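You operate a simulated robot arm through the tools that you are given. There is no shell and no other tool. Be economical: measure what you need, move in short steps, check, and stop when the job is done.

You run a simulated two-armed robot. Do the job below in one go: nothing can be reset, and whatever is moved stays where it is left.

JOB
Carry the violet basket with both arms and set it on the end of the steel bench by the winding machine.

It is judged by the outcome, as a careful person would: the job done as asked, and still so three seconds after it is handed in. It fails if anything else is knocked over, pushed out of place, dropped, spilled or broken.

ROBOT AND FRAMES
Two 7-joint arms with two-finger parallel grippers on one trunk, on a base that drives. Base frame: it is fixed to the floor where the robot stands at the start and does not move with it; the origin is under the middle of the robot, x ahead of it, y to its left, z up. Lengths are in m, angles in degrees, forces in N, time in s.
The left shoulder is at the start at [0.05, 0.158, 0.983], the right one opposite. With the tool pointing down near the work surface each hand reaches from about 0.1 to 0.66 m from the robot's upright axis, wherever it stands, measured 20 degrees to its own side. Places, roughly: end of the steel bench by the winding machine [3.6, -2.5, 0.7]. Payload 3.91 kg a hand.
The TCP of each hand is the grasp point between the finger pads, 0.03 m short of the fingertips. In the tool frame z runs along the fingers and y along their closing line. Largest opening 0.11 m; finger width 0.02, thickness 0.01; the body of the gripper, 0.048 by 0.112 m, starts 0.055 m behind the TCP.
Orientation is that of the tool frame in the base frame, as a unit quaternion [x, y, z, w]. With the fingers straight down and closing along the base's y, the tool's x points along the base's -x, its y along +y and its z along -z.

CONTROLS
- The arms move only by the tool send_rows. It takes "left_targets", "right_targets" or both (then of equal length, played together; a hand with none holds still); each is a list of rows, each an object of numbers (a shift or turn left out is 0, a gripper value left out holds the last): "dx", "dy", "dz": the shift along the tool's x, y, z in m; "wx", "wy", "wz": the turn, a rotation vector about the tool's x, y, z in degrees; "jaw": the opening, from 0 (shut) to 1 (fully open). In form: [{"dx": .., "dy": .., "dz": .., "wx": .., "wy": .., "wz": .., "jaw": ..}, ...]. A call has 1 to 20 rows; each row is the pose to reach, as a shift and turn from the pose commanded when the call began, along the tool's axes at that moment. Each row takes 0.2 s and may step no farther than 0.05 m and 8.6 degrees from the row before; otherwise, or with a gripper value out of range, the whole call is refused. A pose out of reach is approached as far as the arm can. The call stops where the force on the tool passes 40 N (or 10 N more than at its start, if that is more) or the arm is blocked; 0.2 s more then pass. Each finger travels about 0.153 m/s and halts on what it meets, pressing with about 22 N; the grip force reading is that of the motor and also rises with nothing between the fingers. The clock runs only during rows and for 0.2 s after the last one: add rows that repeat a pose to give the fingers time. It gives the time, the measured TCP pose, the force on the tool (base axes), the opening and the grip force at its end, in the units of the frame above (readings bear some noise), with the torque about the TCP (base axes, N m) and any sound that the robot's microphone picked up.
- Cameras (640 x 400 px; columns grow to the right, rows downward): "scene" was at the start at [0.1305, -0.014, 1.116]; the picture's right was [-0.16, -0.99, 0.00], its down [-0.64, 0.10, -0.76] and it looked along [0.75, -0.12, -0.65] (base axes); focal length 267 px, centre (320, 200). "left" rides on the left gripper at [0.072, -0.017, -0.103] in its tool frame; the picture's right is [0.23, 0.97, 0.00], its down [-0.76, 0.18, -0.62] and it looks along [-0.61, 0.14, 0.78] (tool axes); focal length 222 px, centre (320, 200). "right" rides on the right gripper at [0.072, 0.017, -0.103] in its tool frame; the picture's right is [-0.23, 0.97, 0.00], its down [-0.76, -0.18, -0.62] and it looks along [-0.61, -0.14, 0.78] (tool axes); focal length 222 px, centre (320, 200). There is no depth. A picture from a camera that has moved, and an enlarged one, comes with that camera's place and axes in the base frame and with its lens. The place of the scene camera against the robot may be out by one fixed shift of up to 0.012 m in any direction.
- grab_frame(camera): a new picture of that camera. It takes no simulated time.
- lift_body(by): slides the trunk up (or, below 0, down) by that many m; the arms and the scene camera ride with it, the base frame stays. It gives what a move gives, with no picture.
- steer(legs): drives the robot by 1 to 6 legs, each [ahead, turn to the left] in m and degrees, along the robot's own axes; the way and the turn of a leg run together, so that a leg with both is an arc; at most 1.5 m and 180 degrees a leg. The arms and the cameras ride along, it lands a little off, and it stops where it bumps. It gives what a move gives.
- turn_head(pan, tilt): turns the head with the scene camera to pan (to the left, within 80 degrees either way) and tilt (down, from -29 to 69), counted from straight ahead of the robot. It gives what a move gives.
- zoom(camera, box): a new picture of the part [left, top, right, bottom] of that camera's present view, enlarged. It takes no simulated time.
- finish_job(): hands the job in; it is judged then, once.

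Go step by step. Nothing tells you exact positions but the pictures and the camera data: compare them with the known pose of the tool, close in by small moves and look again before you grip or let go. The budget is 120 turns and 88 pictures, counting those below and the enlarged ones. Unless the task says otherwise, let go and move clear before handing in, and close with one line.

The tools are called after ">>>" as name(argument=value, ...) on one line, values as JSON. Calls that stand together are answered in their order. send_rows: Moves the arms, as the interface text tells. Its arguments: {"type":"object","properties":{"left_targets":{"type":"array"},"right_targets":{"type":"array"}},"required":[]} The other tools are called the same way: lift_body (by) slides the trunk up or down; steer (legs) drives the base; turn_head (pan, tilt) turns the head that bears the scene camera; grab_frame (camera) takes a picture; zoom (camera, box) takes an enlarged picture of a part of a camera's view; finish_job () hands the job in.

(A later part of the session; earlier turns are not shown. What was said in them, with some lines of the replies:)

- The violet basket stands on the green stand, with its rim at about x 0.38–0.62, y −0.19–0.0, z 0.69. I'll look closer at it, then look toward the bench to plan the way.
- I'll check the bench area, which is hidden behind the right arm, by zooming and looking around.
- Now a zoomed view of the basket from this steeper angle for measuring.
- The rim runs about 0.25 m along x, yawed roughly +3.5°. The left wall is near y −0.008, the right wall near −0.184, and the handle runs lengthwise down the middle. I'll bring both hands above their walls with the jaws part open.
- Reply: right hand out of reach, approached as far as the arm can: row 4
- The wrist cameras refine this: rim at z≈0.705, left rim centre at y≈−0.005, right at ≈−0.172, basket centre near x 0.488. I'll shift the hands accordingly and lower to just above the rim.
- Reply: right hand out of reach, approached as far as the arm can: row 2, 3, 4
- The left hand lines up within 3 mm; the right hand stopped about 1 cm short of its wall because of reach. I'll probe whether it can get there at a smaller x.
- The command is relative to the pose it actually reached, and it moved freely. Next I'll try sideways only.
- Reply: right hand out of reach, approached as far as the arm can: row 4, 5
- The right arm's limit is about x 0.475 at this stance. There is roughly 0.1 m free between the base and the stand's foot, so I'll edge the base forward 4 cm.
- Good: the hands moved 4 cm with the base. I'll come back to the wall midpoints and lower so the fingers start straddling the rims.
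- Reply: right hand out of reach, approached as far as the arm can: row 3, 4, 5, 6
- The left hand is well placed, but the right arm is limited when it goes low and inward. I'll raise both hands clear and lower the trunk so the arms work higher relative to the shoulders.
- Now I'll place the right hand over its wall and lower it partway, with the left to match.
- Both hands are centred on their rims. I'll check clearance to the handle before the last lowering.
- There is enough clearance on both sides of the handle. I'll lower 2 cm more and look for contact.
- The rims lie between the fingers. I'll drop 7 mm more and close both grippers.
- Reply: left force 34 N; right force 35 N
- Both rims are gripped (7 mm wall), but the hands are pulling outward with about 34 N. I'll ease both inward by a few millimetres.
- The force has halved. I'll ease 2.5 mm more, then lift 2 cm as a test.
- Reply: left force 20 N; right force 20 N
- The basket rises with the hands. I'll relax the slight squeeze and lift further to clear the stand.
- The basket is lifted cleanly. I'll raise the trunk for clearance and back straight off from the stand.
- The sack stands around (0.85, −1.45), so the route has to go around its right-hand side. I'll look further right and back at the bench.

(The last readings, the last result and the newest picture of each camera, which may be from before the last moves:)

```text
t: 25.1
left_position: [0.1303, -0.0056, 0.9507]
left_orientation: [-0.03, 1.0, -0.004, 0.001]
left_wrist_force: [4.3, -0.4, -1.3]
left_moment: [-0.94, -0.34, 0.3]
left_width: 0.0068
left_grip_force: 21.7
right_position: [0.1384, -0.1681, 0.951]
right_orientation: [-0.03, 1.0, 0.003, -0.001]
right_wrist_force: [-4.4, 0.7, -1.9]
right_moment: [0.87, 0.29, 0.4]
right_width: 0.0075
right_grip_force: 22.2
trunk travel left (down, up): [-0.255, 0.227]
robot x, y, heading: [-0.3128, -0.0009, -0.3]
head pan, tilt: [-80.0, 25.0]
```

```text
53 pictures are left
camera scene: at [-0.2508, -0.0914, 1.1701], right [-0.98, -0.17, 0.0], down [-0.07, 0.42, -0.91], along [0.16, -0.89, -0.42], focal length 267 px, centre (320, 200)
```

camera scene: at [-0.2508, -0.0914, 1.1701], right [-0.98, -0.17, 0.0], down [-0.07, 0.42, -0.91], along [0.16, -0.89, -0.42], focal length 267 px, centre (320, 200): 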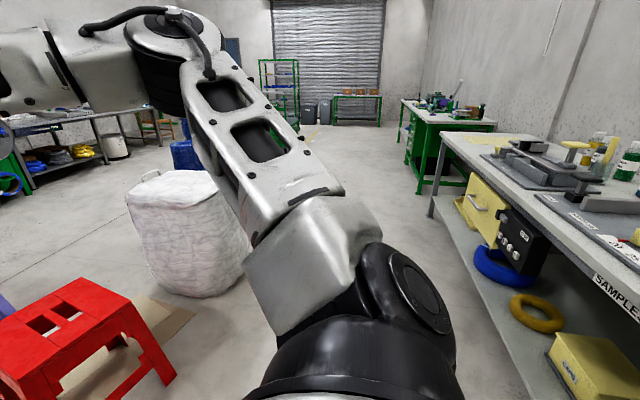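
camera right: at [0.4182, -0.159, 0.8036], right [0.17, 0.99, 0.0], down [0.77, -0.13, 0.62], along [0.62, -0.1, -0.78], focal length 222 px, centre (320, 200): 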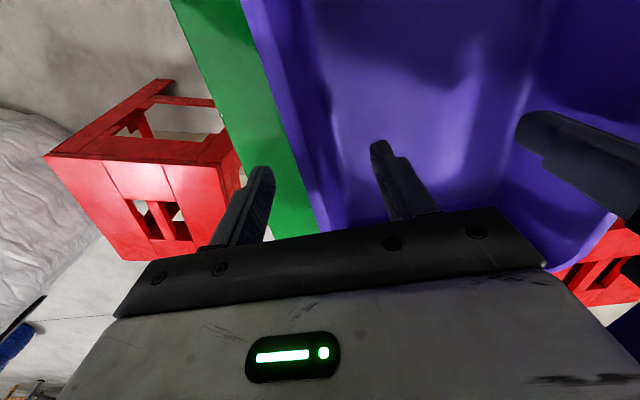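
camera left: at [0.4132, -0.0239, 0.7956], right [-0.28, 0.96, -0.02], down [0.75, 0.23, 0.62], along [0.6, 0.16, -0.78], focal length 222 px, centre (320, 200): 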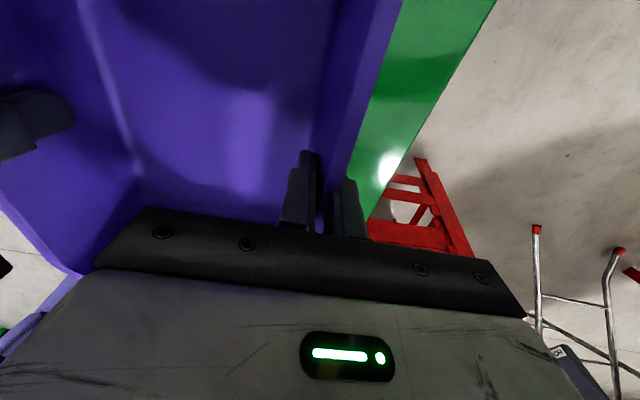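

The way is clear to the right, between the sack and the samples bench. The steel bench's front runs along x≈3.47 from y −2.3 to −4.5, with blue coils at about (2.3, −3.4). I'll turn right 90° and drive down along x≈−0.3.

>>> steer(legs=[[0, -86], [1.2, 0]])

>>> turn_head(pan=10, tilt=25)

>>> grab_frame(camera="scene")

```text
t: 34.9
left_position: [-0.217, -1.6512, 0.9497]
left_orientation: [0.663, 0.749, -0.003, -0.002]
left_wrist_force: [-2.5, -4.5, -0.6]
left_moment: [-0.16, 0.99, 0.28]
left_width: 0.0068
left_grip_force: 21.8
right_position: [-0.3781, -1.6685, 0.95]
right_orientation: [0.663, 0.748, 0.001, 0.002]
right_wrist_force: [3.0, 4.5, -1.4]
right_moment: [0.13, -0.95, 0.39]
right_width: 0.0076
right_grip_force: 22.2
trunk travel left (down, up): [-0.255, 0.227]
robot x, y, heading: [-0.2353, -1.2097, -86.4]
head pan, tilt: [-80.0, 25.0]
```

```text
t: 36.6
left_position: [-0.2176, -1.6511, 0.9511]
left_orientation: [0.664, 0.748, -0.002, -0.002]
left_wrist_force: [0.4, -3.5, -1.3]
left_moment: [-0.25, 0.92, 0.25]
left_width: 0.0067
left_grip_force: 21.6
right_position: [-0.3788, -1.6688, 0.9492]
right_orientation: [0.664, 0.748, 0.002, 0.0]
right_wrist_force: [-1.7, 4.2, -1.6]
right_moment: [0.24, -0.9, 0.32]
right_width: 0.0076
right_grip_force: 22.1
trunk travel left (down, up): [-0.255, 0.227]
robot x, y, heading: [-0.2391, -1.2075, -86.6]
head pan, tilt: [10.0, 25.0]
```

```text
52 pictures are left
camera scene: at [-0.2075, -1.3382, 1.1701], right [-0.97, -0.23, 0.0], down [-0.1, 0.41, -0.91], along [0.21, -0.88, -0.42], focal length 267 px, centre (320, 200)
```

scene: 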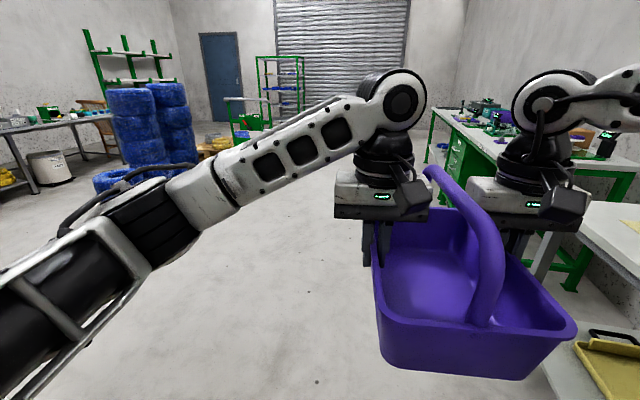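

The route is clear so far. I'll angle left past the sack, then face toward the bench.

>>> steer(legs=[[0, 16], [1.1, 0], [0, 45], [0.7, 0], [0, 25]])

>>> turn_head(pan=5, tilt=20)

>>> grab_frame(camera="scene")

```text
t: 49.9
left_position: [1.1822, -2.5797, 0.9515]
left_orientation: [-0.01, 1.0, -0.003, 0.001]
left_wrist_force: [2.8, 1.2, -0.9]
left_moment: [-0.98, -0.07, 0.22]
left_width: 0.0067
left_grip_force: 22.1
right_position: [1.184, -2.743, 0.9507]
right_orientation: [-0.01, 1.0, 0.002, 0.0]
right_wrist_force: [-3.5, -1.1, -1.4]
right_moment: [0.9, 0.02, 0.34]
right_width: 0.0077
right_grip_force: 21.4
trunk travel left (down, up): [-0.255, 0.227]
robot x, y, heading: [0.7387, -2.5562, -2.7]
head pan, tilt: [10.0, 25.0]
```

```text
t: 50.5
left_position: [1.1817, -2.5799, 0.9515]
left_orientation: [-0.009, 1.0, -0.003, 0.001]
left_wrist_force: [2.9, 1.7, -0.6]
left_moment: [-0.92, 0.19, 0.12]
left_width: 0.0065
left_grip_force: 21.2
right_position: [1.1836, -2.7427, 0.9506]
right_orientation: [-0.009, 1.0, 0.003, -0.001]
right_wrist_force: [-3.0, -0.8, -1.1]
right_moment: [0.93, -0.18, 0.28]
right_width: 0.0074
right_grip_force: 21.6
trunk travel left (down, up): [-0.255, 0.227]
robot x, y, heading: [0.7413, -2.5538, -2.7]
head pan, tilt: [5.0, 20.0]
```

```text
51 pictures are left
camera scene: at [0.8789, -2.5537, 1.1781], right [0.04, -1.0, 0.0], down [-0.34, -0.01, -0.94], along [0.94, 0.04, -0.34], focal length 267 px, centre (320, 200)
```

scene: 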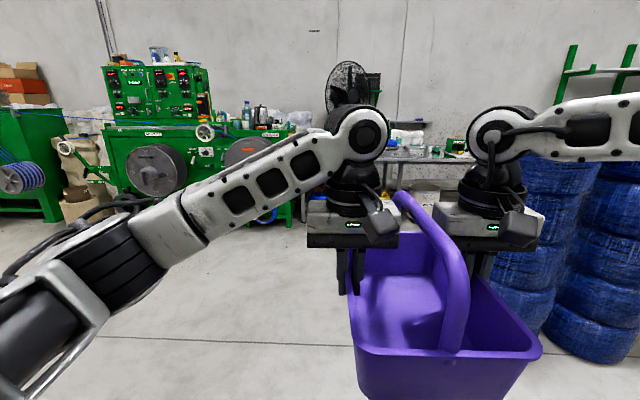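

Facing the bench now; the coils are well to the right. I'll zoom in to see what stands on the bench end.

>>> zoom(camera="scene", box=[220, 60, 500, 230])

```text
2.29 times, centred on (360, 145) of scene
camera zoom: at [0.8789, -2.5537, 1.1781], right [0.04, -1.0, 0.0], down [-0.34, -0.01, -0.94], along [0.94, 0.04, -0.34], focal length 610 px, centre (229, 326)
```

zoom: 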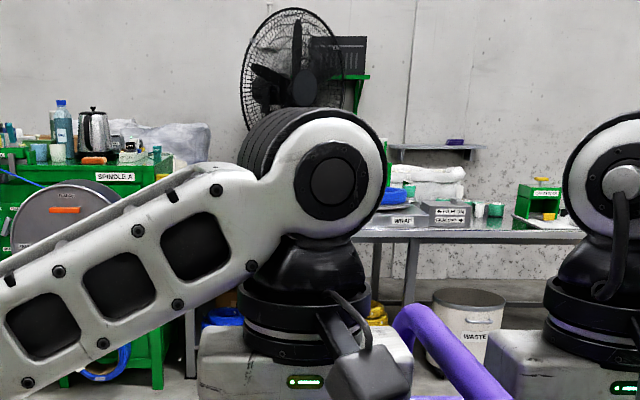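

The left wrist hides the bench end. I'll drive 1.1 m nearer and look again with the robot turned a little.

>>> steer(legs=[[1.1, 0], [0, 25]])

>>> turn_head(pan=-35, tilt=18)

>>> grab_frame(camera="scene")

```text
t: 55.4
left_position: [2.1636, -2.6185, 0.9522]
left_orientation: [-0.011, 1.0, -0.004, 0.0]
left_wrist_force: [1.3, 1.8, -1.8]
left_moment: [-0.94, 0.23, -0.02]
left_width: 0.0069
left_grip_force: 22.1
right_position: [2.1644, -2.7817, 0.9499]
right_orientation: [-0.011, 1.0, 0.005, -0.001]
right_wrist_force: [-1.0, -2.9, -1.7]
right_moment: [0.92, -0.27, 0.21]
right_width: 0.0073
right_grip_force: 21.9
trunk travel left (down, up): [-0.255, 0.227]
robot x, y, heading: [1.7174, -2.5929, -2.6]
head pan, tilt: [5.0, 20.0]
stopped in leg 1: the robot was blocked; the commanded pose is now the measured one
```

```text
t: 56.5
left_position: [2.1633, -2.6199, 0.9522]
left_orientation: [-0.011, 1.0, -0.003, 0.001]
left_wrist_force: [2.0, 2.5, -1.2]
left_moment: [-0.95, -0.04, 0.07]
left_width: 0.0066
left_grip_force: 21.8
right_position: [2.165, -2.781, 0.9511]
right_orientation: [-0.011, 1.0, 0.003, -0.001]
right_wrist_force: [-2.9, -1.8, -1.7]
right_moment: [0.91, 0.03, 0.28]
right_width: 0.0075
right_grip_force: 21.5
trunk travel left (down, up): [-0.255, 0.227]
robot x, y, heading: [1.7176, -2.5934, -2.9]
head pan, tilt: [-35.0, 18.0]
```

```text
49 pictures are left
camera scene: at [1.8404, -2.6539, 1.1814], right [-0.61, -0.79, 0.0], down [-0.24, 0.19, -0.95], along [0.75, -0.58, -0.31], focal length 267 px, centre (320, 200)
```

scene: 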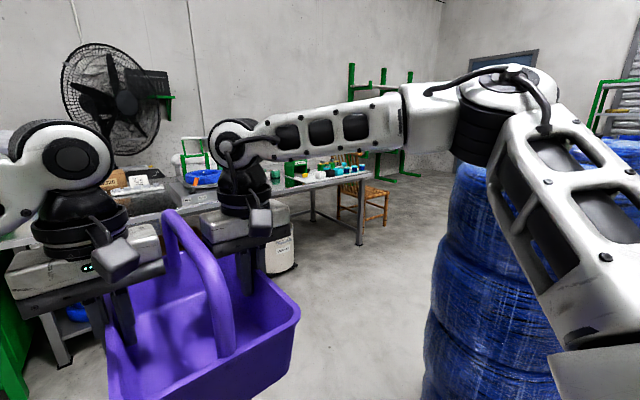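

The robot bumped something, most likely the blue coil stacks on the right, which are nearer than I judged. I'll look at the contact before moving.

>>> turn_head(pan=-70, tilt=45)

>>> grab_frame(camera="scene")

>>> grab_frame(camera="right")

```text
t: 57.5
left_position: [2.162, -2.6201, 0.9521]
left_orientation: [-0.01, 1.0, -0.003, -0.001]
left_wrist_force: [2.1, 2.1, -1.8]
left_moment: [-0.94, -0.21, 0.1]
left_width: 0.0065
left_grip_force: 21.6
right_position: [2.1641, -2.781, 0.9502]
right_orientation: [-0.012, 1.0, 0.003, -0.001]
right_wrist_force: [-1.5, -2.4, -2.0]
right_moment: [0.89, 0.13, 0.26]
right_width: 0.008
right_grip_force: 21.4
trunk travel left (down, up): [-0.255, 0.227]
robot x, y, heading: [1.7214, -2.5955, -2.8]
head pan, tilt: [-70.0, 45.0]
```

```text
48 pictures are left
camera scene: at [1.7908, -2.6745, 1.1396], right [-0.95, -0.3, 0.0], down [-0.21, 0.67, -0.71], along [0.21, -0.68, -0.71], focal length 267 px, centre (320, 200)
```

scene: 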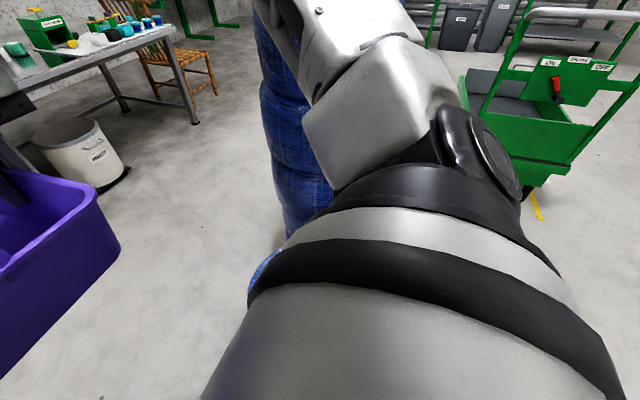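

```text
47 pictures are left
camera right: at [2.091, -2.7674, 1.0551], right [0.21, 0.98, 0.01], down [0.77, -0.17, 0.62], along [0.61, -0.12, -0.78], focal length 222 px, centre (320, 200)
```

right: 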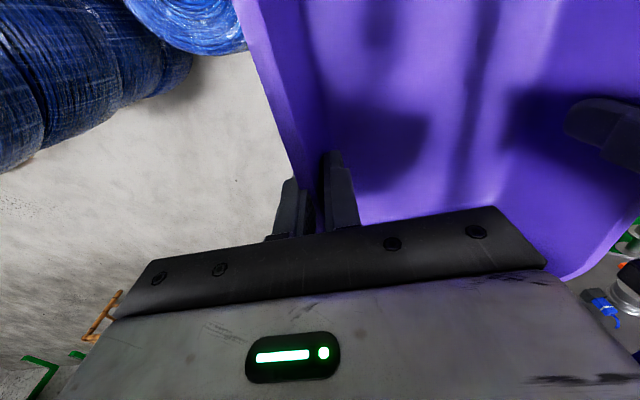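

The right front of the base is against the short blue coil at about (2.0, −2.95). I'll back straight off and look at it.

>>> steer(legs=[[-0.3, 0]])

>>> turn_head(pan=-50, tilt=35)

>>> grab_frame(camera="scene")

>>> grab_frame(camera="right")

```text
t: 59.6
left_position: [1.8648, -2.6027, 0.9523]
left_orientation: [-0.016, 1.0, -0.003, 0.0]
left_wrist_force: [1.9, 2.7, -0.5]
left_moment: [-0.95, -0.02, 0.1]
left_width: 0.0067
left_grip_force: 22.3
right_position: [1.8686, -2.7645, 0.95]
right_orientation: [-0.015, 1.0, 0.003, -0.001]
right_wrist_force: [-2.0, -2.0, -1.9]
right_moment: [0.9, -0.05, 0.26]
right_width: 0.0075
right_grip_force: 22.2
trunk travel left (down, up): [-0.255, 0.227]
robot x, y, heading: [1.4197, -2.5852, -1.8]
head pan, tilt: [-70.0, 45.0]
```

```text
t: 60.4
left_position: [1.8648, -2.6022, 0.9516]
left_orientation: [-0.015, 1.0, -0.004, 0.0]
left_wrist_force: [2.1, 3.2, -0.5]
left_moment: [-0.96, 0.07, 0.02]
left_width: 0.0066
left_grip_force: 21.7
right_position: [1.8685, -2.764, 0.9506]
right_orientation: [-0.016, 1.0, 0.003, -0.001]
right_wrist_force: [-0.2, -1.8, -2.1]
right_moment: [0.93, -0.06, 0.25]
right_width: 0.0074
right_grip_force: 22.1
trunk travel left (down, up): [-0.255, 0.227]
robot x, y, heading: [1.4211, -2.5855, -2.1]
head pan, tilt: [-50.0, 35.0]
```

```text
46 pictures are left
camera scene: at [1.5224, -2.6535, 1.1543], right [-0.79, -0.61, 0.0], down [-0.35, 0.45, -0.82], along [0.5, -0.65, -0.57], focal length 267 px, centre (320, 200)
```

scene: 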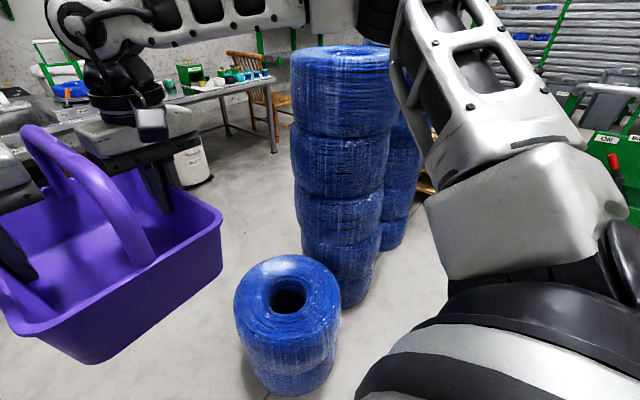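

```text
45 pictures are left
camera right: at [1.7946, -2.7512, 1.055], right [0.2, 0.98, 0.01], down [0.77, -0.16, 0.62], along [0.61, -0.12, -0.78], focal length 222 px, centre (320, 200)
```

right: 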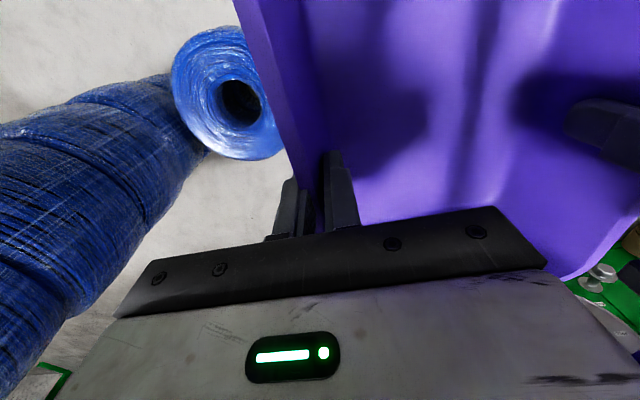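

The coil stands upright where I first sighted it, centred at about (1.91, −2.99) with a radius of 0.2. I'll sidestep left around it to y≈−2.3 and then view the bench.

>>> steer(legs=[[0, 42], [0.45, 0]])

>>> turn_head(pan=-50, tilt=18)

>>> grab_frame(camera="scene")

```text
t: 65.0
left_position: [2.1033, -2.0137, 0.9507]
left_orientation: [-0.376, 0.927, -0.002, 0.002]
left_wrist_force: [-0.2, 3.7, -1.3]
left_moment: [-0.69, -0.61, 0.04]
left_width: 0.0066
left_grip_force: 22.1
right_position: [2.2137, -2.1316, 0.9505]
right_orientation: [-0.375, 0.927, 0.003, -0.002]
right_wrist_force: [-0.2, -3.3, -2.3]
right_moment: [0.66, 0.61, 0.25]
right_width: 0.0072
right_grip_force: 22.1
trunk travel left (down, up): [-0.255, 0.227]
robot x, y, heading: [1.7645, -2.2939, 40.2]
head pan, tilt: [-50.0, 35.0]
```

```text
t: 65.8
left_position: [2.1018, -2.0133, 0.9519]
left_orientation: [-0.375, 0.927, -0.003, 0.001]
left_wrist_force: [0.1, 1.7, -1.3]
left_moment: [-0.75, -0.58, 0.04]
left_width: 0.0066
left_grip_force: 22.3
right_position: [2.2135, -2.1303, 0.9504]
right_orientation: [-0.375, 0.927, 0.003, -0.002]
right_wrist_force: [0.7, -1.8, -1.1]
right_moment: [0.75, 0.54, 0.17]
right_width: 0.0075
right_grip_force: 21.9
trunk travel left (down, up): [-0.255, 0.227]
robot x, y, heading: [1.7617, -2.2964, 40.0]
head pan, tilt: [-50.0, 18.0]
```

```text
44 pictures are left
camera scene: at [1.8903, -2.2869, 1.1814], right [-0.17, -0.98, 0.0], down [-0.31, 0.05, -0.95], along [0.94, -0.16, -0.31], focal length 267 px, centre (320, 200)
```

scene: 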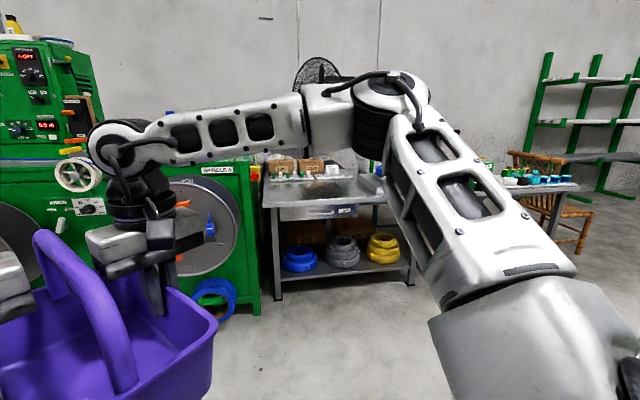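

Now the bench end is visible next to the green winding machine. I'll zoom in to measure it.

>>> zoom(camera="scene", box=[220, 130, 420, 310])

```text
2.22 times, centred on (320, 220) of scene
camera zoom: at [1.8903, -2.2869, 1.1814], right [-0.17, -0.98, 0.0], down [-0.31, 0.05, -0.95], along [0.94, -0.16, -0.31], focal length 593 px, centre (320, 156)
```

zoom: 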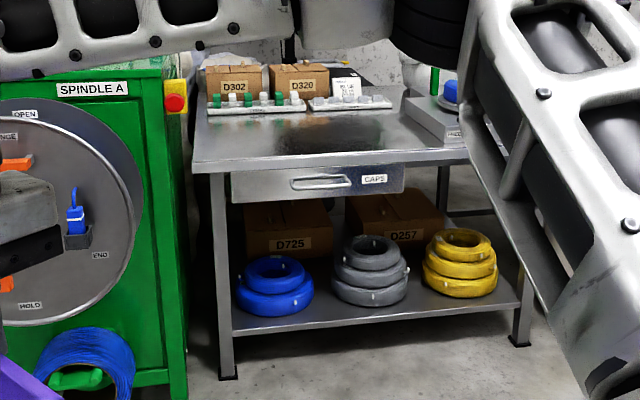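

The free bench top spans roughly x 3.37–3.93, y −2.22 to −2.88, z≈0.68, with the winding machine standing just left of y≈−2.15. My left elbow sticks out on that side, so I'll measure it before approaching.

>>> turn_head(pan=40, tilt=25)

>>> grab_frame(camera="scene")

>>> turn_head(pan=75, tilt=35)

>>> grab_frame(camera="scene")

```text
t: 67.5
left_position: [2.1029, -2.0141, 0.9518]
left_orientation: [-0.375, 0.927, -0.003, 0.001]
left_wrist_force: [0.9, 2.6, -1.9]
left_moment: [-0.56, -0.76, 0.04]
left_width: 0.0062
left_grip_force: 22.3
right_position: [2.2153, -2.1315, 0.9499]
right_orientation: [-0.375, 0.927, 0.003, -0.002]
right_wrist_force: [0.7, -2.3, -1.7]
right_moment: [0.53, 0.71, 0.26]
right_width: 0.0075
right_grip_force: 21.9
trunk travel left (down, up): [-0.255, 0.227]
robot x, y, heading: [1.7637, -2.3016, 40.3]
head pan, tilt: [40.0, 25.0]
```

```text
42 pictures are left
camera scene: at [1.8143, -2.1801, 1.1701], right [0.98, -0.17, 0.0], down [-0.07, -0.42, -0.91], along [0.16, 0.89, -0.42], focal length 267 px, centre (320, 200)
```

scene: 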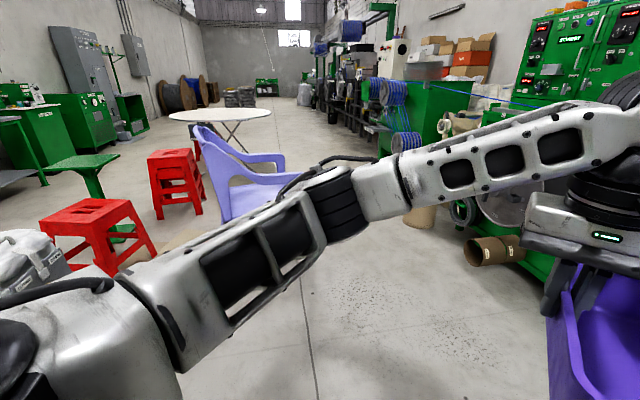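

```text
t: 68.5
left_position: [2.1032, -2.0132, 0.9509]
left_orientation: [-0.375, 0.927, -0.004, 0.001]
left_wrist_force: [-0.9, 2.2, -0.6]
left_moment: [-0.66, -0.71, 0.05]
left_width: 0.0069
left_grip_force: 21.4
right_position: [2.2144, -2.1322, 0.9498]
right_orientation: [-0.375, 0.927, 0.003, -0.003]
right_wrist_force: [-1.3, -3.3, -1.1]
right_moment: [0.6, 0.69, 0.25]
right_width: 0.0071
right_grip_force: 22.4
trunk travel left (down, up): [-0.255, 0.227]
robot x, y, heading: [1.7629, -2.2924, 40.2]
head pan, tilt: [75.0, 35.0]
```

```text
41 pictures are left
camera scene: at [1.7611, -2.191, 1.1544], right [0.91, 0.42, 0.0], down [0.24, -0.52, -0.82], along [-0.35, 0.74, -0.57], focal length 267 px, centre (320, 200)
```

scene: 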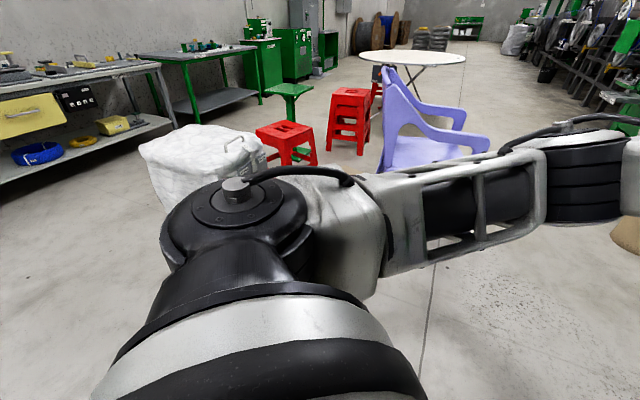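

The left elbow sits about (0.40, 0.24) in the robot frame. Standing at about (3.06, −2.57) with heading about +10° sets the basket near (3.55, −2.58) and clears the machine. I'll go there in stages, keeping away from the coil.

>>> steer(legs=[[0, -52], [0.5, 0], [0, -24], [0.43, 0], [0, 46]])

>>> turn_head(pan=-20, tilt=35)

>>> grab_frame(camera="scene")

```text
t: 79.3
left_position: [3.029, -2.5297, 0.9514]
left_orientation: [-0.145, 0.989, -0.004, 0.001]
left_wrist_force: [1.0, 3.6, -0.7]
left_moment: [-0.88, -0.28, 0.01]
left_width: 0.0064
left_grip_force: 21.8
right_position: [3.0727, -2.6852, 0.9508]
right_orientation: [-0.145, 0.989, 0.004, -0.002]
right_wrist_force: [-1.7, -2.3, -1.6]
right_moment: [0.83, 0.28, 0.23]
right_width: 0.0073
right_grip_force: 22.1
trunk travel left (down, up): [-0.255, 0.227]
robot x, y, heading: [2.5944, -2.6186, 12.5]
head pan, tilt: [75.0, 35.0]
```

```text
t: 81.0
left_position: [3.0293, -2.5303, 0.9517]
left_orientation: [-0.145, 0.989, -0.003, 0.0]
left_wrist_force: [-0.2, 2.8, -1.0]
left_moment: [-0.86, -0.3, 0.01]
left_width: 0.0064
left_grip_force: 22.2
right_position: [3.0741, -2.6861, 0.9497]
right_orientation: [-0.144, 0.99, 0.003, -0.001]
right_wrist_force: [-0.7, -2.3, -1.5]
right_moment: [0.9, 0.24, 0.23]
right_width: 0.0075
right_grip_force: 22.2
trunk travel left (down, up): [-0.255, 0.227]
robot x, y, heading: [2.5981, -2.6248, 12.8]
head pan, tilt: [-20.0, 35.0]
```

```text
40 pictures are left
camera scene: at [2.7287, -2.627, 1.1543], right [-0.12, -0.99, 0.0], down [-0.57, 0.07, -0.82], along [0.81, -0.1, -0.57], focal length 267 px, centre (320, 200)
```

scene: 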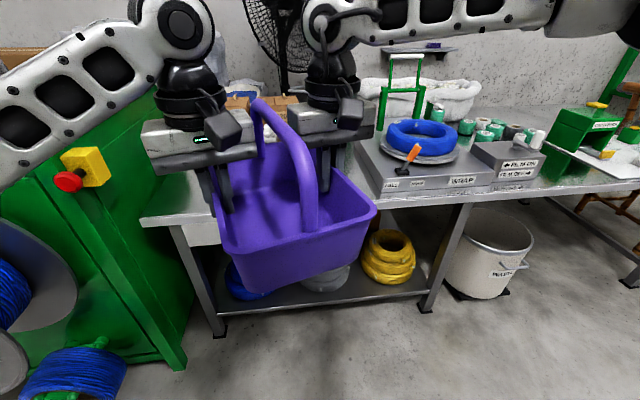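

The bench corner is at about (3.35, −2.21) and the wrap box starts at y −2.88. I'll straighten up so the left elbow stays off the machine's stop button, and drive in.

>>> steer(legs=[[0, -11.8], [0.44, 0], [0, 7]])

>>> grab_frame(camera="scene")

>>> grab_frame(camera="left")

```text
t: 85.0
left_position: [3.4727, -2.5572, 0.951]
left_orientation: [-0.104, 0.995, -0.003, 0.0]
left_wrist_force: [1.6, 2.8, -0.2]
left_moment: [-0.9, -0.18, 0.0]
left_width: 0.0065
left_grip_force: 22.4
right_position: [3.5039, -2.7174, 0.9511]
right_orientation: [-0.105, 0.995, 0.003, -0.001]
right_wrist_force: [-1.2, -2.7, -2.2]
right_moment: [0.9, 0.09, 0.21]
right_width: 0.0075
right_grip_force: 21.5
trunk travel left (down, up): [-0.255, 0.227]
robot x, y, heading: [3.0328, -2.6179, 8.3]
head pan, tilt: [-20.0, 35.0]
```

```text
39 pictures are left
camera scene: at [3.1647, -2.6291, 1.1543], right [-0.21, -0.98, 0.0], down [-0.56, 0.12, -0.82], along [0.8, -0.17, -0.57], focal length 267 px, centre (320, 200)
```

scene: 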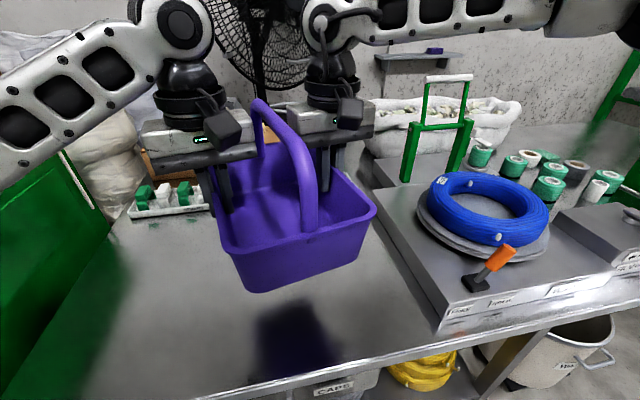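

```text
38 pictures are left
camera left: at [3.4045, -2.588, 1.0549], right [-0.42, 0.91, -0.01], down [0.71, 0.34, 0.62], along [0.57, 0.26, -0.78], focal length 222 px, centre (320, 200)
```

left: 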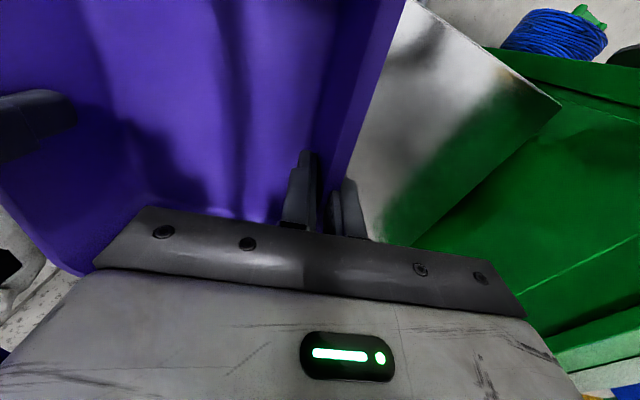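

The basket hovers over the free end of the bench. I'll look down at the gap between the base and the bench, to come a little closer.

>>> turn_head(pan=0, tilt=69)

>>> grab_frame(camera="scene")

```text
t: 86.0
left_position: [3.472, -2.5578, 0.9517]
left_orientation: [-0.105, 0.994, -0.003, 0.0]
left_wrist_force: [-1.3, 1.7, -1.3]
left_moment: [-0.89, -0.38, 0.04]
left_width: 0.0066
left_grip_force: 21.8
right_position: [3.504, -2.7166, 0.9507]
right_orientation: [-0.104, 0.995, 0.003, -0.001]
right_wrist_force: [0.7, -1.8, -1.9]
right_moment: [0.83, 0.35, -0.17]
right_width: 0.0074
right_grip_force: 22.2
trunk travel left (down, up): [-0.255, 0.227]
robot x, y, heading: [3.032, -2.6135, 8.0]
head pan, tilt: [0.0, 68.8]
```

```text
37 pictures are left
camera scene: at [3.134, -2.6034, 1.1107], right [0.14, -0.99, 0.0], down [-0.92, -0.13, -0.36], along [0.36, 0.05, -0.93], focal length 267 px, centre (320, 200)
```

scene: 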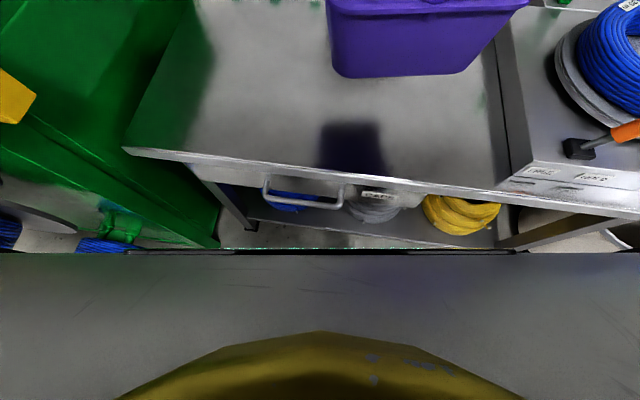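

The base front should still be about 9 cm from the lower shelf, so I'll creep 3.5 cm forward.

>>> steer(legs=[[0.035, 0]])

>>> send_rows(left_targets=[{"dx": -0.01, "dy": 0.005}, {"dx": -0.02, "dy": 0.012}, {"dx": -0.03, "dy": 0.018}, {"dx": -0.03, "dy": 0.018}], right_targets=[{"dx": -0.01, "dy": 0.005}, {"dx": -0.02, "dy": 0.012}, {"dx": -0.03, "dy": 0.018}, {"dx": -0.03, "dy": 0.018}])

```text
t: 86.9
left_position: [3.5064, -2.5525, 0.9515]
left_orientation: [-0.104, 0.995, -0.003, 0.001]
left_wrist_force: [-1.0, 2.2, -1.6]
left_moment: [-0.89, -0.38, 0.08]
left_width: 0.0066
left_grip_force: 21.8
right_position: [3.5385, -2.7122, 0.9501]
right_orientation: [-0.105, 0.994, 0.004, -0.001]
right_wrist_force: [1.9, -2.2, -2.1]
right_moment: [0.83, 0.38, -0.16]
right_width: 0.0075
right_grip_force: 22.1
trunk travel left (down, up): [-0.255, 0.227]
robot x, y, heading: [3.0664, -2.6113, 8.2]
head pan, tilt: [0.0, 68.8]
```

```text
t: 87.9
left_position: [3.5323, -2.5295, 0.9497]
left_orientation: [-0.101, 0.995, -0.007, 0.001]
left_wrist_force: [-1.5, -23.7, -0.9]
left_moment: [-1.14, -0.03, -0.38]
left_width: 0.0073
left_grip_force: 21.9
right_position: [3.5595, -2.6913, 0.9524]
right_orientation: [-0.105, 0.994, 0.01, 0.002]
right_wrist_force: [1.9, 22.5, -1.3]
right_moment: [1.13, 0.03, -0.44]
right_width: 0.0068
right_grip_force: 22.1
right hand out of reach, approached as far as the arm can: row 3, 4
trunk travel left (down, up): [-0.255, 0.227]
robot x, y, heading: [3.0659, -2.6094, 8.0]
head pan, tilt: [0.0, 68.8]
```

The basket centre is at about (3.546, −2.61), which is well on the bench. The right arm hit its reach, so I'll ease the left hand in to relax the stretch and then lower by the trunk.

>>> send_rows(left_targets=[{"dx": 0.003, "dy": -0.003}, {"dx": 0.003, "dy": -0.004}, {"dx": 0.003, "dy": -0.004}])

>>> lift_body(by=-0.13)

>>> turn_head(pan=-10, tilt=50)

>>> grab_frame(camera="scene")

>>> grab_frame(camera="left")

```text
t: 88.7
left_position: [3.5295, -2.5341, 0.9515]
left_orientation: [-0.104, 0.995, -0.004, 0.001]
left_wrist_force: [0.5, -14.1, -1.1]
left_moment: [-1.1, -0.14, -0.18]
left_width: 0.007
left_grip_force: 21.7
right_position: [3.5601, -2.6928, 0.9525]
right_orientation: [-0.104, 0.995, 0.007, 0.001]
right_wrist_force: [-0.1, 14.1, -1.6]
right_moment: [1.05, 0.08, -0.21]
right_width: 0.0073
right_grip_force: 21.7
trunk travel left (down, up): [-0.255, 0.227]
robot x, y, heading: [3.067, -2.6131, 8.0]
head pan, tilt: [0.0, 68.8]
```

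```text
t: 90.2
left_position: [3.5286, -2.5337, 0.8217]
left_orientation: [-0.104, 0.995, -0.004, 0.001]
left_wrist_force: [0.8, -10.6, -1.0]
left_moment: [-1.06, -0.25, -0.2]
left_width: 0.0069
left_grip_force: 22.3
right_position: [3.5602, -2.6913, 0.8225]
right_orientation: [-0.104, 0.995, 0.005, -0.001]
right_wrist_force: [-0.5, 10.8, -1.6]
right_moment: [1.0, 0.2, -0.19]
right_width: 0.007
right_grip_force: 21.5
trunk travel left (down, up): [-0.125, 0.357]
robot x, y, heading: [3.0686, -2.6086, 8.0]
head pan, tilt: [0.0, 68.8]
```

```text
t: 91.1
left_position: [3.5292, -2.5327, 0.8211]
left_orientation: [-0.104, 0.995, -0.004, 0.001]
left_wrist_force: [-0.6, -10.1, -0.4]
left_moment: [-1.01, -0.21, -0.14]
left_width: 0.007
left_grip_force: 21.9
right_position: [3.5595, -2.6944, 0.8224]
right_orientation: [-0.104, 0.995, 0.004, 0.0]
right_wrist_force: [0.4, 11.6, -1.5]
right_moment: [1.04, 0.19, -0.22]
right_width: 0.0068
right_grip_force: 21.8
trunk travel left (down, up): [-0.125, 0.357]
robot x, y, heading: [3.0683, -2.6095, 8.0]
head pan, tilt: [-10.0, 50.0]
```

```text
36 pictures are left
camera scene: at [3.1901, -2.6089, 1.0025], right [-0.03, -1.0, 0.0], down [-0.77, 0.03, -0.64], along [0.64, -0.02, -0.77], focal length 267 px, centre (320, 200)
```

scene: 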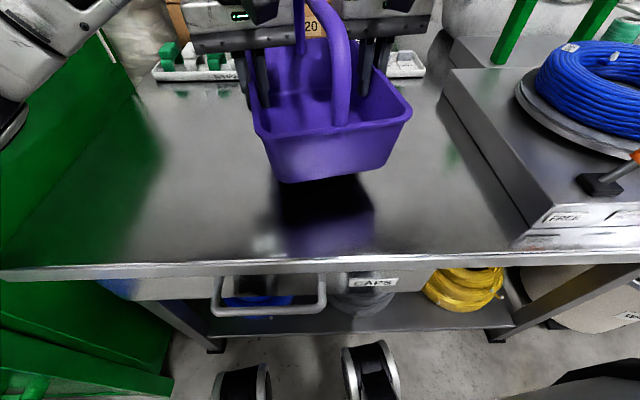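

```text
35 pictures are left
camera left: at [3.4622, -2.5638, 0.9247], right [-0.42, 0.91, -0.01], down [0.71, 0.34, 0.62], along [0.57, 0.26, -0.78], focal length 222 px, centre (320, 200)
```

left: 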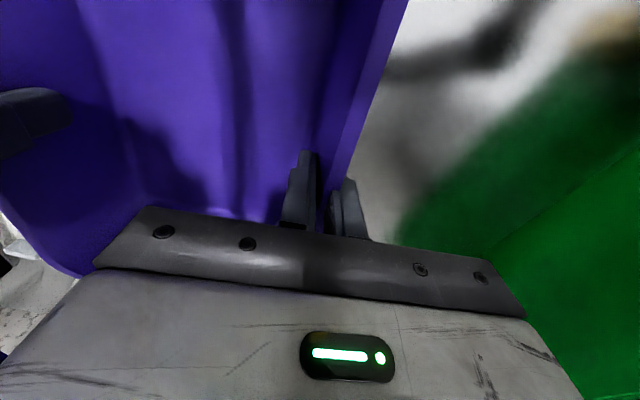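

The basket is still a few centimetres above the bench (its reflection is separate). I'll lower in small steps and watch the forces.

>>> lift_body(by=-0.03)

>>> zoom(camera="scene", box=[200, 60, 460, 260])

```text
t: 91.8
left_position: [3.5298, -2.5324, 0.7901]
left_orientation: [-0.103, 0.995, -0.005, 0.001]
left_wrist_force: [-0.4, -10.8, -1.0]
left_moment: [-1.01, -0.23, -0.15]
left_width: 0.0068
left_grip_force: 21.8
right_position: [3.561, -2.6925, 0.7927]
right_orientation: [-0.104, 0.995, 0.006, 0.0]
right_wrist_force: [0.5, 11.3, -1.9]
right_moment: [1.01, 0.18, -0.18]
right_width: 0.0071
right_grip_force: 21.8
trunk travel left (down, up): [-0.095, 0.387]
robot x, y, heading: [3.0651, -2.6061, 8.0]
head pan, tilt: [-10.0, 50.0]
```

```text
2.00 times, centred on (330, 160) of scene
camera zoom: at [3.19, -2.609, 0.9726], right [-0.03, -1.0, 0.0], down [-0.77, 0.03, -0.64], along [0.64, -0.02, -0.77], focal length 534 px, centre (300, 280)
```

zoom: 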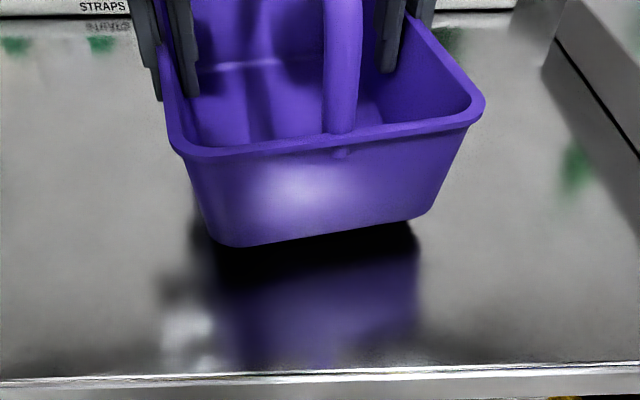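

About 2.5 cm remains by the reflection. I'll lower 2 cm, then go in finer steps.

>>> lift_body(by=-0.018)

>>> zoom(camera="scene", box=[200, 60, 460, 260])

```text
t: 92.5
left_position: [3.5302, -2.5336, 0.774]
left_orientation: [-0.104, 0.995, -0.005, 0.0]
left_wrist_force: [0.1, -11.8, -1.0]
left_moment: [-1.03, -0.13, -0.12]
left_width: 0.007
left_grip_force: 21.7
right_position: [3.5605, -2.6929, 0.7753]
right_orientation: [-0.105, 0.994, 0.006, -0.001]
right_wrist_force: [-0.3, 11.0, -1.2]
right_moment: [1.0, 0.15, -0.16]
right_width: 0.007
right_grip_force: 22.2
trunk travel left (down, up): [-0.077, 0.405]
robot x, y, heading: [3.0671, -2.6139, 7.9]
head pan, tilt: [-10.0, 50.0]
```

```text
2.00 times, centred on (330, 160) of scene
camera zoom: at [3.1901, -2.609, 0.9545], right [-0.03, -1.0, 0.0], down [-0.77, 0.03, -0.64], along [0.64, -0.02, -0.77], focal length 534 px, centre (300, 280)
```

zoom: 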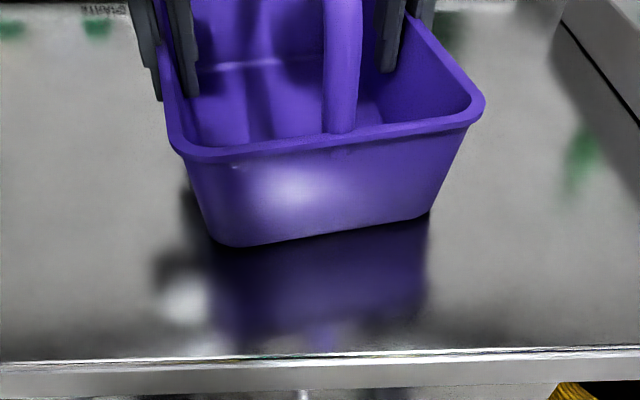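

Only a few millimetres are left now. I'll keep lowering in tiny steps.

>>> lift_body(by=-0.005)

>>> lift_body(by=-0.003)

```text
t: 93.0
left_position: [3.53, -2.5336, 0.7717]
left_orientation: [-0.105, 0.994, -0.005, 0.003]
left_wrist_force: [6.3, -9.7, 18.1]
left_moment: [-1.1, 0.16, -0.24]
left_width: 0.0069
left_grip_force: 22.1
right_position: [3.5596, -2.6933, 0.7741]
right_orientation: [-0.104, 0.995, 0.007, 0.004]
right_wrist_force: [3.0, 8.8, 20.0]
right_moment: [0.96, 0.51, -0.08]
right_width: 0.007
right_grip_force: 22.2
trunk travel left (down, up): [-0.072, 0.41]
robot x, y, heading: [3.0651, -2.6108, 8.0]
head pan, tilt: [-10.0, 50.0]
```

```text
t: 93.5
left_position: [3.5295, -2.5336, 0.7679]
left_orientation: [-0.104, 0.995, -0.006, 0.004]
left_wrist_force: [3.6, -7.9, 22.3]
left_moment: [-1.09, -0.39, -0.1]
left_width: 0.0076
left_grip_force: 22.1
right_position: [3.5587, -2.6914, 0.7707]
right_orientation: [-0.105, 0.994, 0.007, 0.003]
right_wrist_force: [2.5, 7.7, 21.9]
right_moment: [1.05, 0.1, -0.15]
right_width: 0.0072
right_grip_force: 21.7
trunk travel left (down, up): [-0.069, 0.413]
robot x, y, heading: [3.0677, -2.612, 8.1]
head pan, tilt: [-10.0, 50.0]
```

The basket is on the bench (about 20 N up on each hand). I'll relieve 3 mm and open both grippers gently.

>>> lift_body(by=0.003)

>>> send_rows(left_targets=[{"jaw": 0.15}, {"jaw": 0.3}, {"jaw": 0.45}, {"jaw": 0.5}, {"jaw": 0.5}], right_targets=[{"jaw": 0.15}, {"jaw": 0.3}, {"jaw": 0.45}, {"jaw": 0.5}, {"jaw": 0.5}])

>>> zoom(camera="scene", box=[180, 0, 480, 220])

>>> grab_frame(camera="left")

>>> grab_frame(camera="right")

```text
t: 94.0
left_position: [3.5281, -2.5344, 0.7681]
left_orientation: [-0.104, 0.995, -0.004, 0.002]
left_wrist_force: [-0.6, -9.7, 7.8]
left_moment: [-0.99, -0.85, -0.01]
left_width: 0.0073
left_grip_force: 22.2
right_position: [3.5585, -2.6917, 0.7705]
right_orientation: [-0.104, 0.995, 0.006, 0.001]
right_wrist_force: [-0.2, 8.6, 9.5]
right_moment: [1.2, -0.39, -0.2]
right_width: 0.0074
right_grip_force: 22.1
trunk travel left (down, up): [-0.072, 0.41]
robot x, y, heading: [3.065, -2.6112, 8.1]
head pan, tilt: [-10.0, 50.0]
```

```text
t: 95.2
left_position: [3.5289, -2.5324, 0.7691]
left_orientation: [-0.104, 0.995, -0.004, 0.001]
left_wrist_force: [-0.9, 0.4, 0.3]
left_moment: [-0.01, 0.0, 0.02]
left_width: 0.0552
left_grip_force: 0.0
right_position: [3.5591, -2.6938, 0.7687]
right_orientation: [-0.104, 0.995, 0.005, -0.001]
right_wrist_force: [0.3, 0.4, -0.5]
right_moment: [0.02, -0.01, -0.03]
right_width: 0.0553
right_grip_force: 0.0
trunk travel left (down, up): [-0.072, 0.41]
robot x, y, heading: [3.0649, -2.6104, 7.9]
head pan, tilt: [-10.0, 50.0]
```

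```text
1.82 times, centred on (330, 110) of scene
camera zoom: at [3.19, -2.609, 0.9496], right [-0.03, -1.0, 0.0], down [-0.77, 0.03, -0.64], along [0.64, -0.02, -0.77], focal length 485 px, centre (302, 364)
```

zoom: 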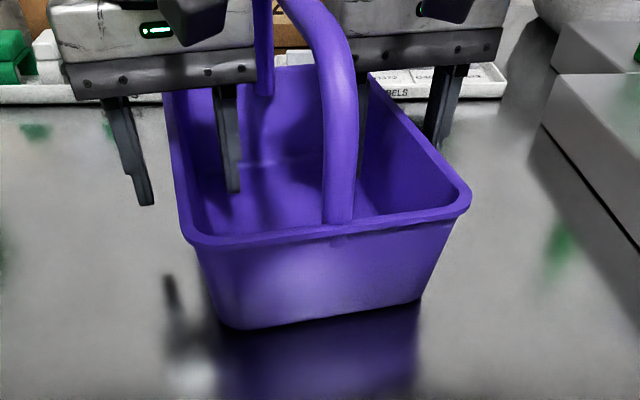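

```text
31 pictures are left
camera left: at [3.4621, -2.5636, 0.8718], right [-0.42, 0.91, -0.01], down [0.71, 0.34, 0.62], along [0.57, 0.26, -0.78], focal length 222 px, centre (320, 200)
```

left: 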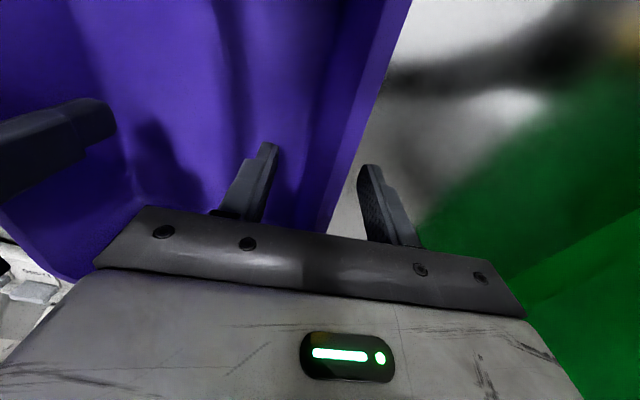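

```text
30 pictures are left
camera right: at [3.4851, -2.6934, 0.8739], right [0.02, 1.0, 0.01], down [0.78, -0.02, 0.62], along [0.62, 0.0, -0.78], focal length 222 px, centre (320, 200)
```

right: 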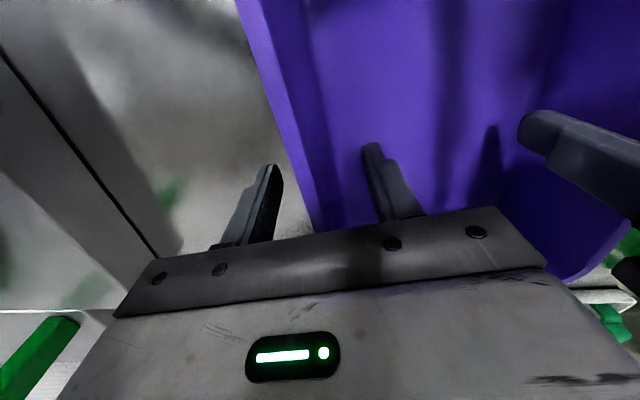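

Both hands are free (zero force) and the basket stands on the bench. I'll raise straight up with the trunk, then back away.

>>> lift_body(by=0.2)

>>> steer(legs=[[-0.35, 0]])

>>> turn_head(pan=-12, tilt=30)

>>> grab_frame(camera="scene")

```text
t: 97.4
left_position: [3.5306, -2.5343, 0.9681]
left_orientation: [-0.104, 0.995, -0.003, -0.001]
left_wrist_force: [-0.3, -0.1, 0.0]
left_moment: [0.01, 0.01, -0.02]
left_width: 0.0549
left_grip_force: 0.0
right_position: [3.5598, -2.6933, 0.9694]
right_orientation: [-0.104, 0.995, 0.006, -0.001]
right_wrist_force: [-0.9, -0.6, -0.6]
right_moment: [0.03, 0.01, 0.01]
right_width: 0.055
right_grip_force: 0.0
trunk travel left (down, up): [-0.272, 0.21]
robot x, y, heading: [3.0671, -2.6135, 8.1]
head pan, tilt: [-10.0, 50.0]
```

```text
t: 99.6
left_position: [3.1944, -2.5796, 0.9689]
left_orientation: [-0.107, 0.994, -0.003, 0.001]
left_wrist_force: [0.3, -0.3, -0.5]
left_moment: [0.03, 0.01, 0.0]
left_width: 0.055
left_grip_force: 0.2
right_position: [3.2246, -2.7393, 0.9688]
right_orientation: [-0.107, 0.994, 0.005, -0.001]
right_wrist_force: [-0.4, 0.2, -0.1]
right_moment: [-0.01, -0.02, 0.03]
right_width: 0.055
right_grip_force: 0.1
trunk travel left (down, up): [-0.272, 0.21]
robot x, y, heading: [2.7368, -2.6578, 8.2]
head pan, tilt: [-10.0, 50.0]
```

```text
t: 100.5
left_position: [3.1938, -2.5784, 0.9694]
left_orientation: [-0.107, 0.994, -0.003, 0.0]
left_wrist_force: [-1.2, -0.1, -0.3]
left_moment: [0.03, 0.0, -0.02]
left_width: 0.0551
left_grip_force: 0.3
right_position: [3.2251, -2.7389, 0.9703]
right_orientation: [-0.108, 0.994, 0.005, -0.001]
right_wrist_force: [-0.1, -0.3, 0.8]
right_moment: [0.0, 0.01, -0.02]
right_width: 0.0552
right_grip_force: 0.1
trunk travel left (down, up): [-0.272, 0.21]
robot x, y, heading: [2.7319, -2.6598, 8.5]
head pan, tilt: [-12.0, 30.0]
```

```text
29 pictures are left
camera scene: at [2.8681, -2.6601, 1.1791], right [-0.06, -1.0, 0.0], down [-0.5, 0.03, -0.87], along [0.86, -0.05, -0.5], focal length 267 px, centre (320, 200)
```

scene: 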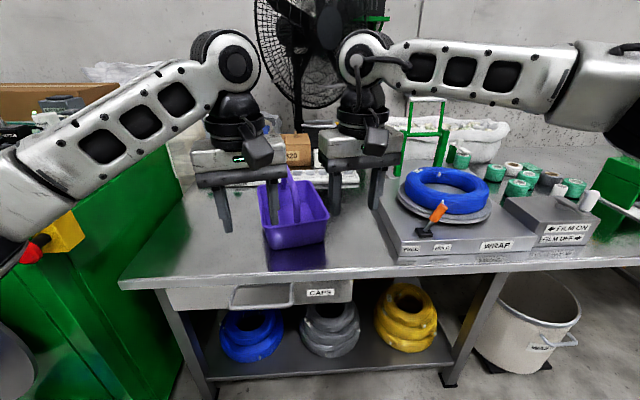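

The basket stands upright on the machine end of the steel bench, both hands are clear, and the things on the bench look undisturbed. I'm handing in.

>>> finish_job()

```text
The job is handed in.
```

The violet basket was carried with both arms and now stands upright on the winding-machine end of the steel bench, at about (3.55, −2.61). On the way the base bumped a blue coil stack, which stayed upright and, as far as I could measure (within several centimetres), did not move.
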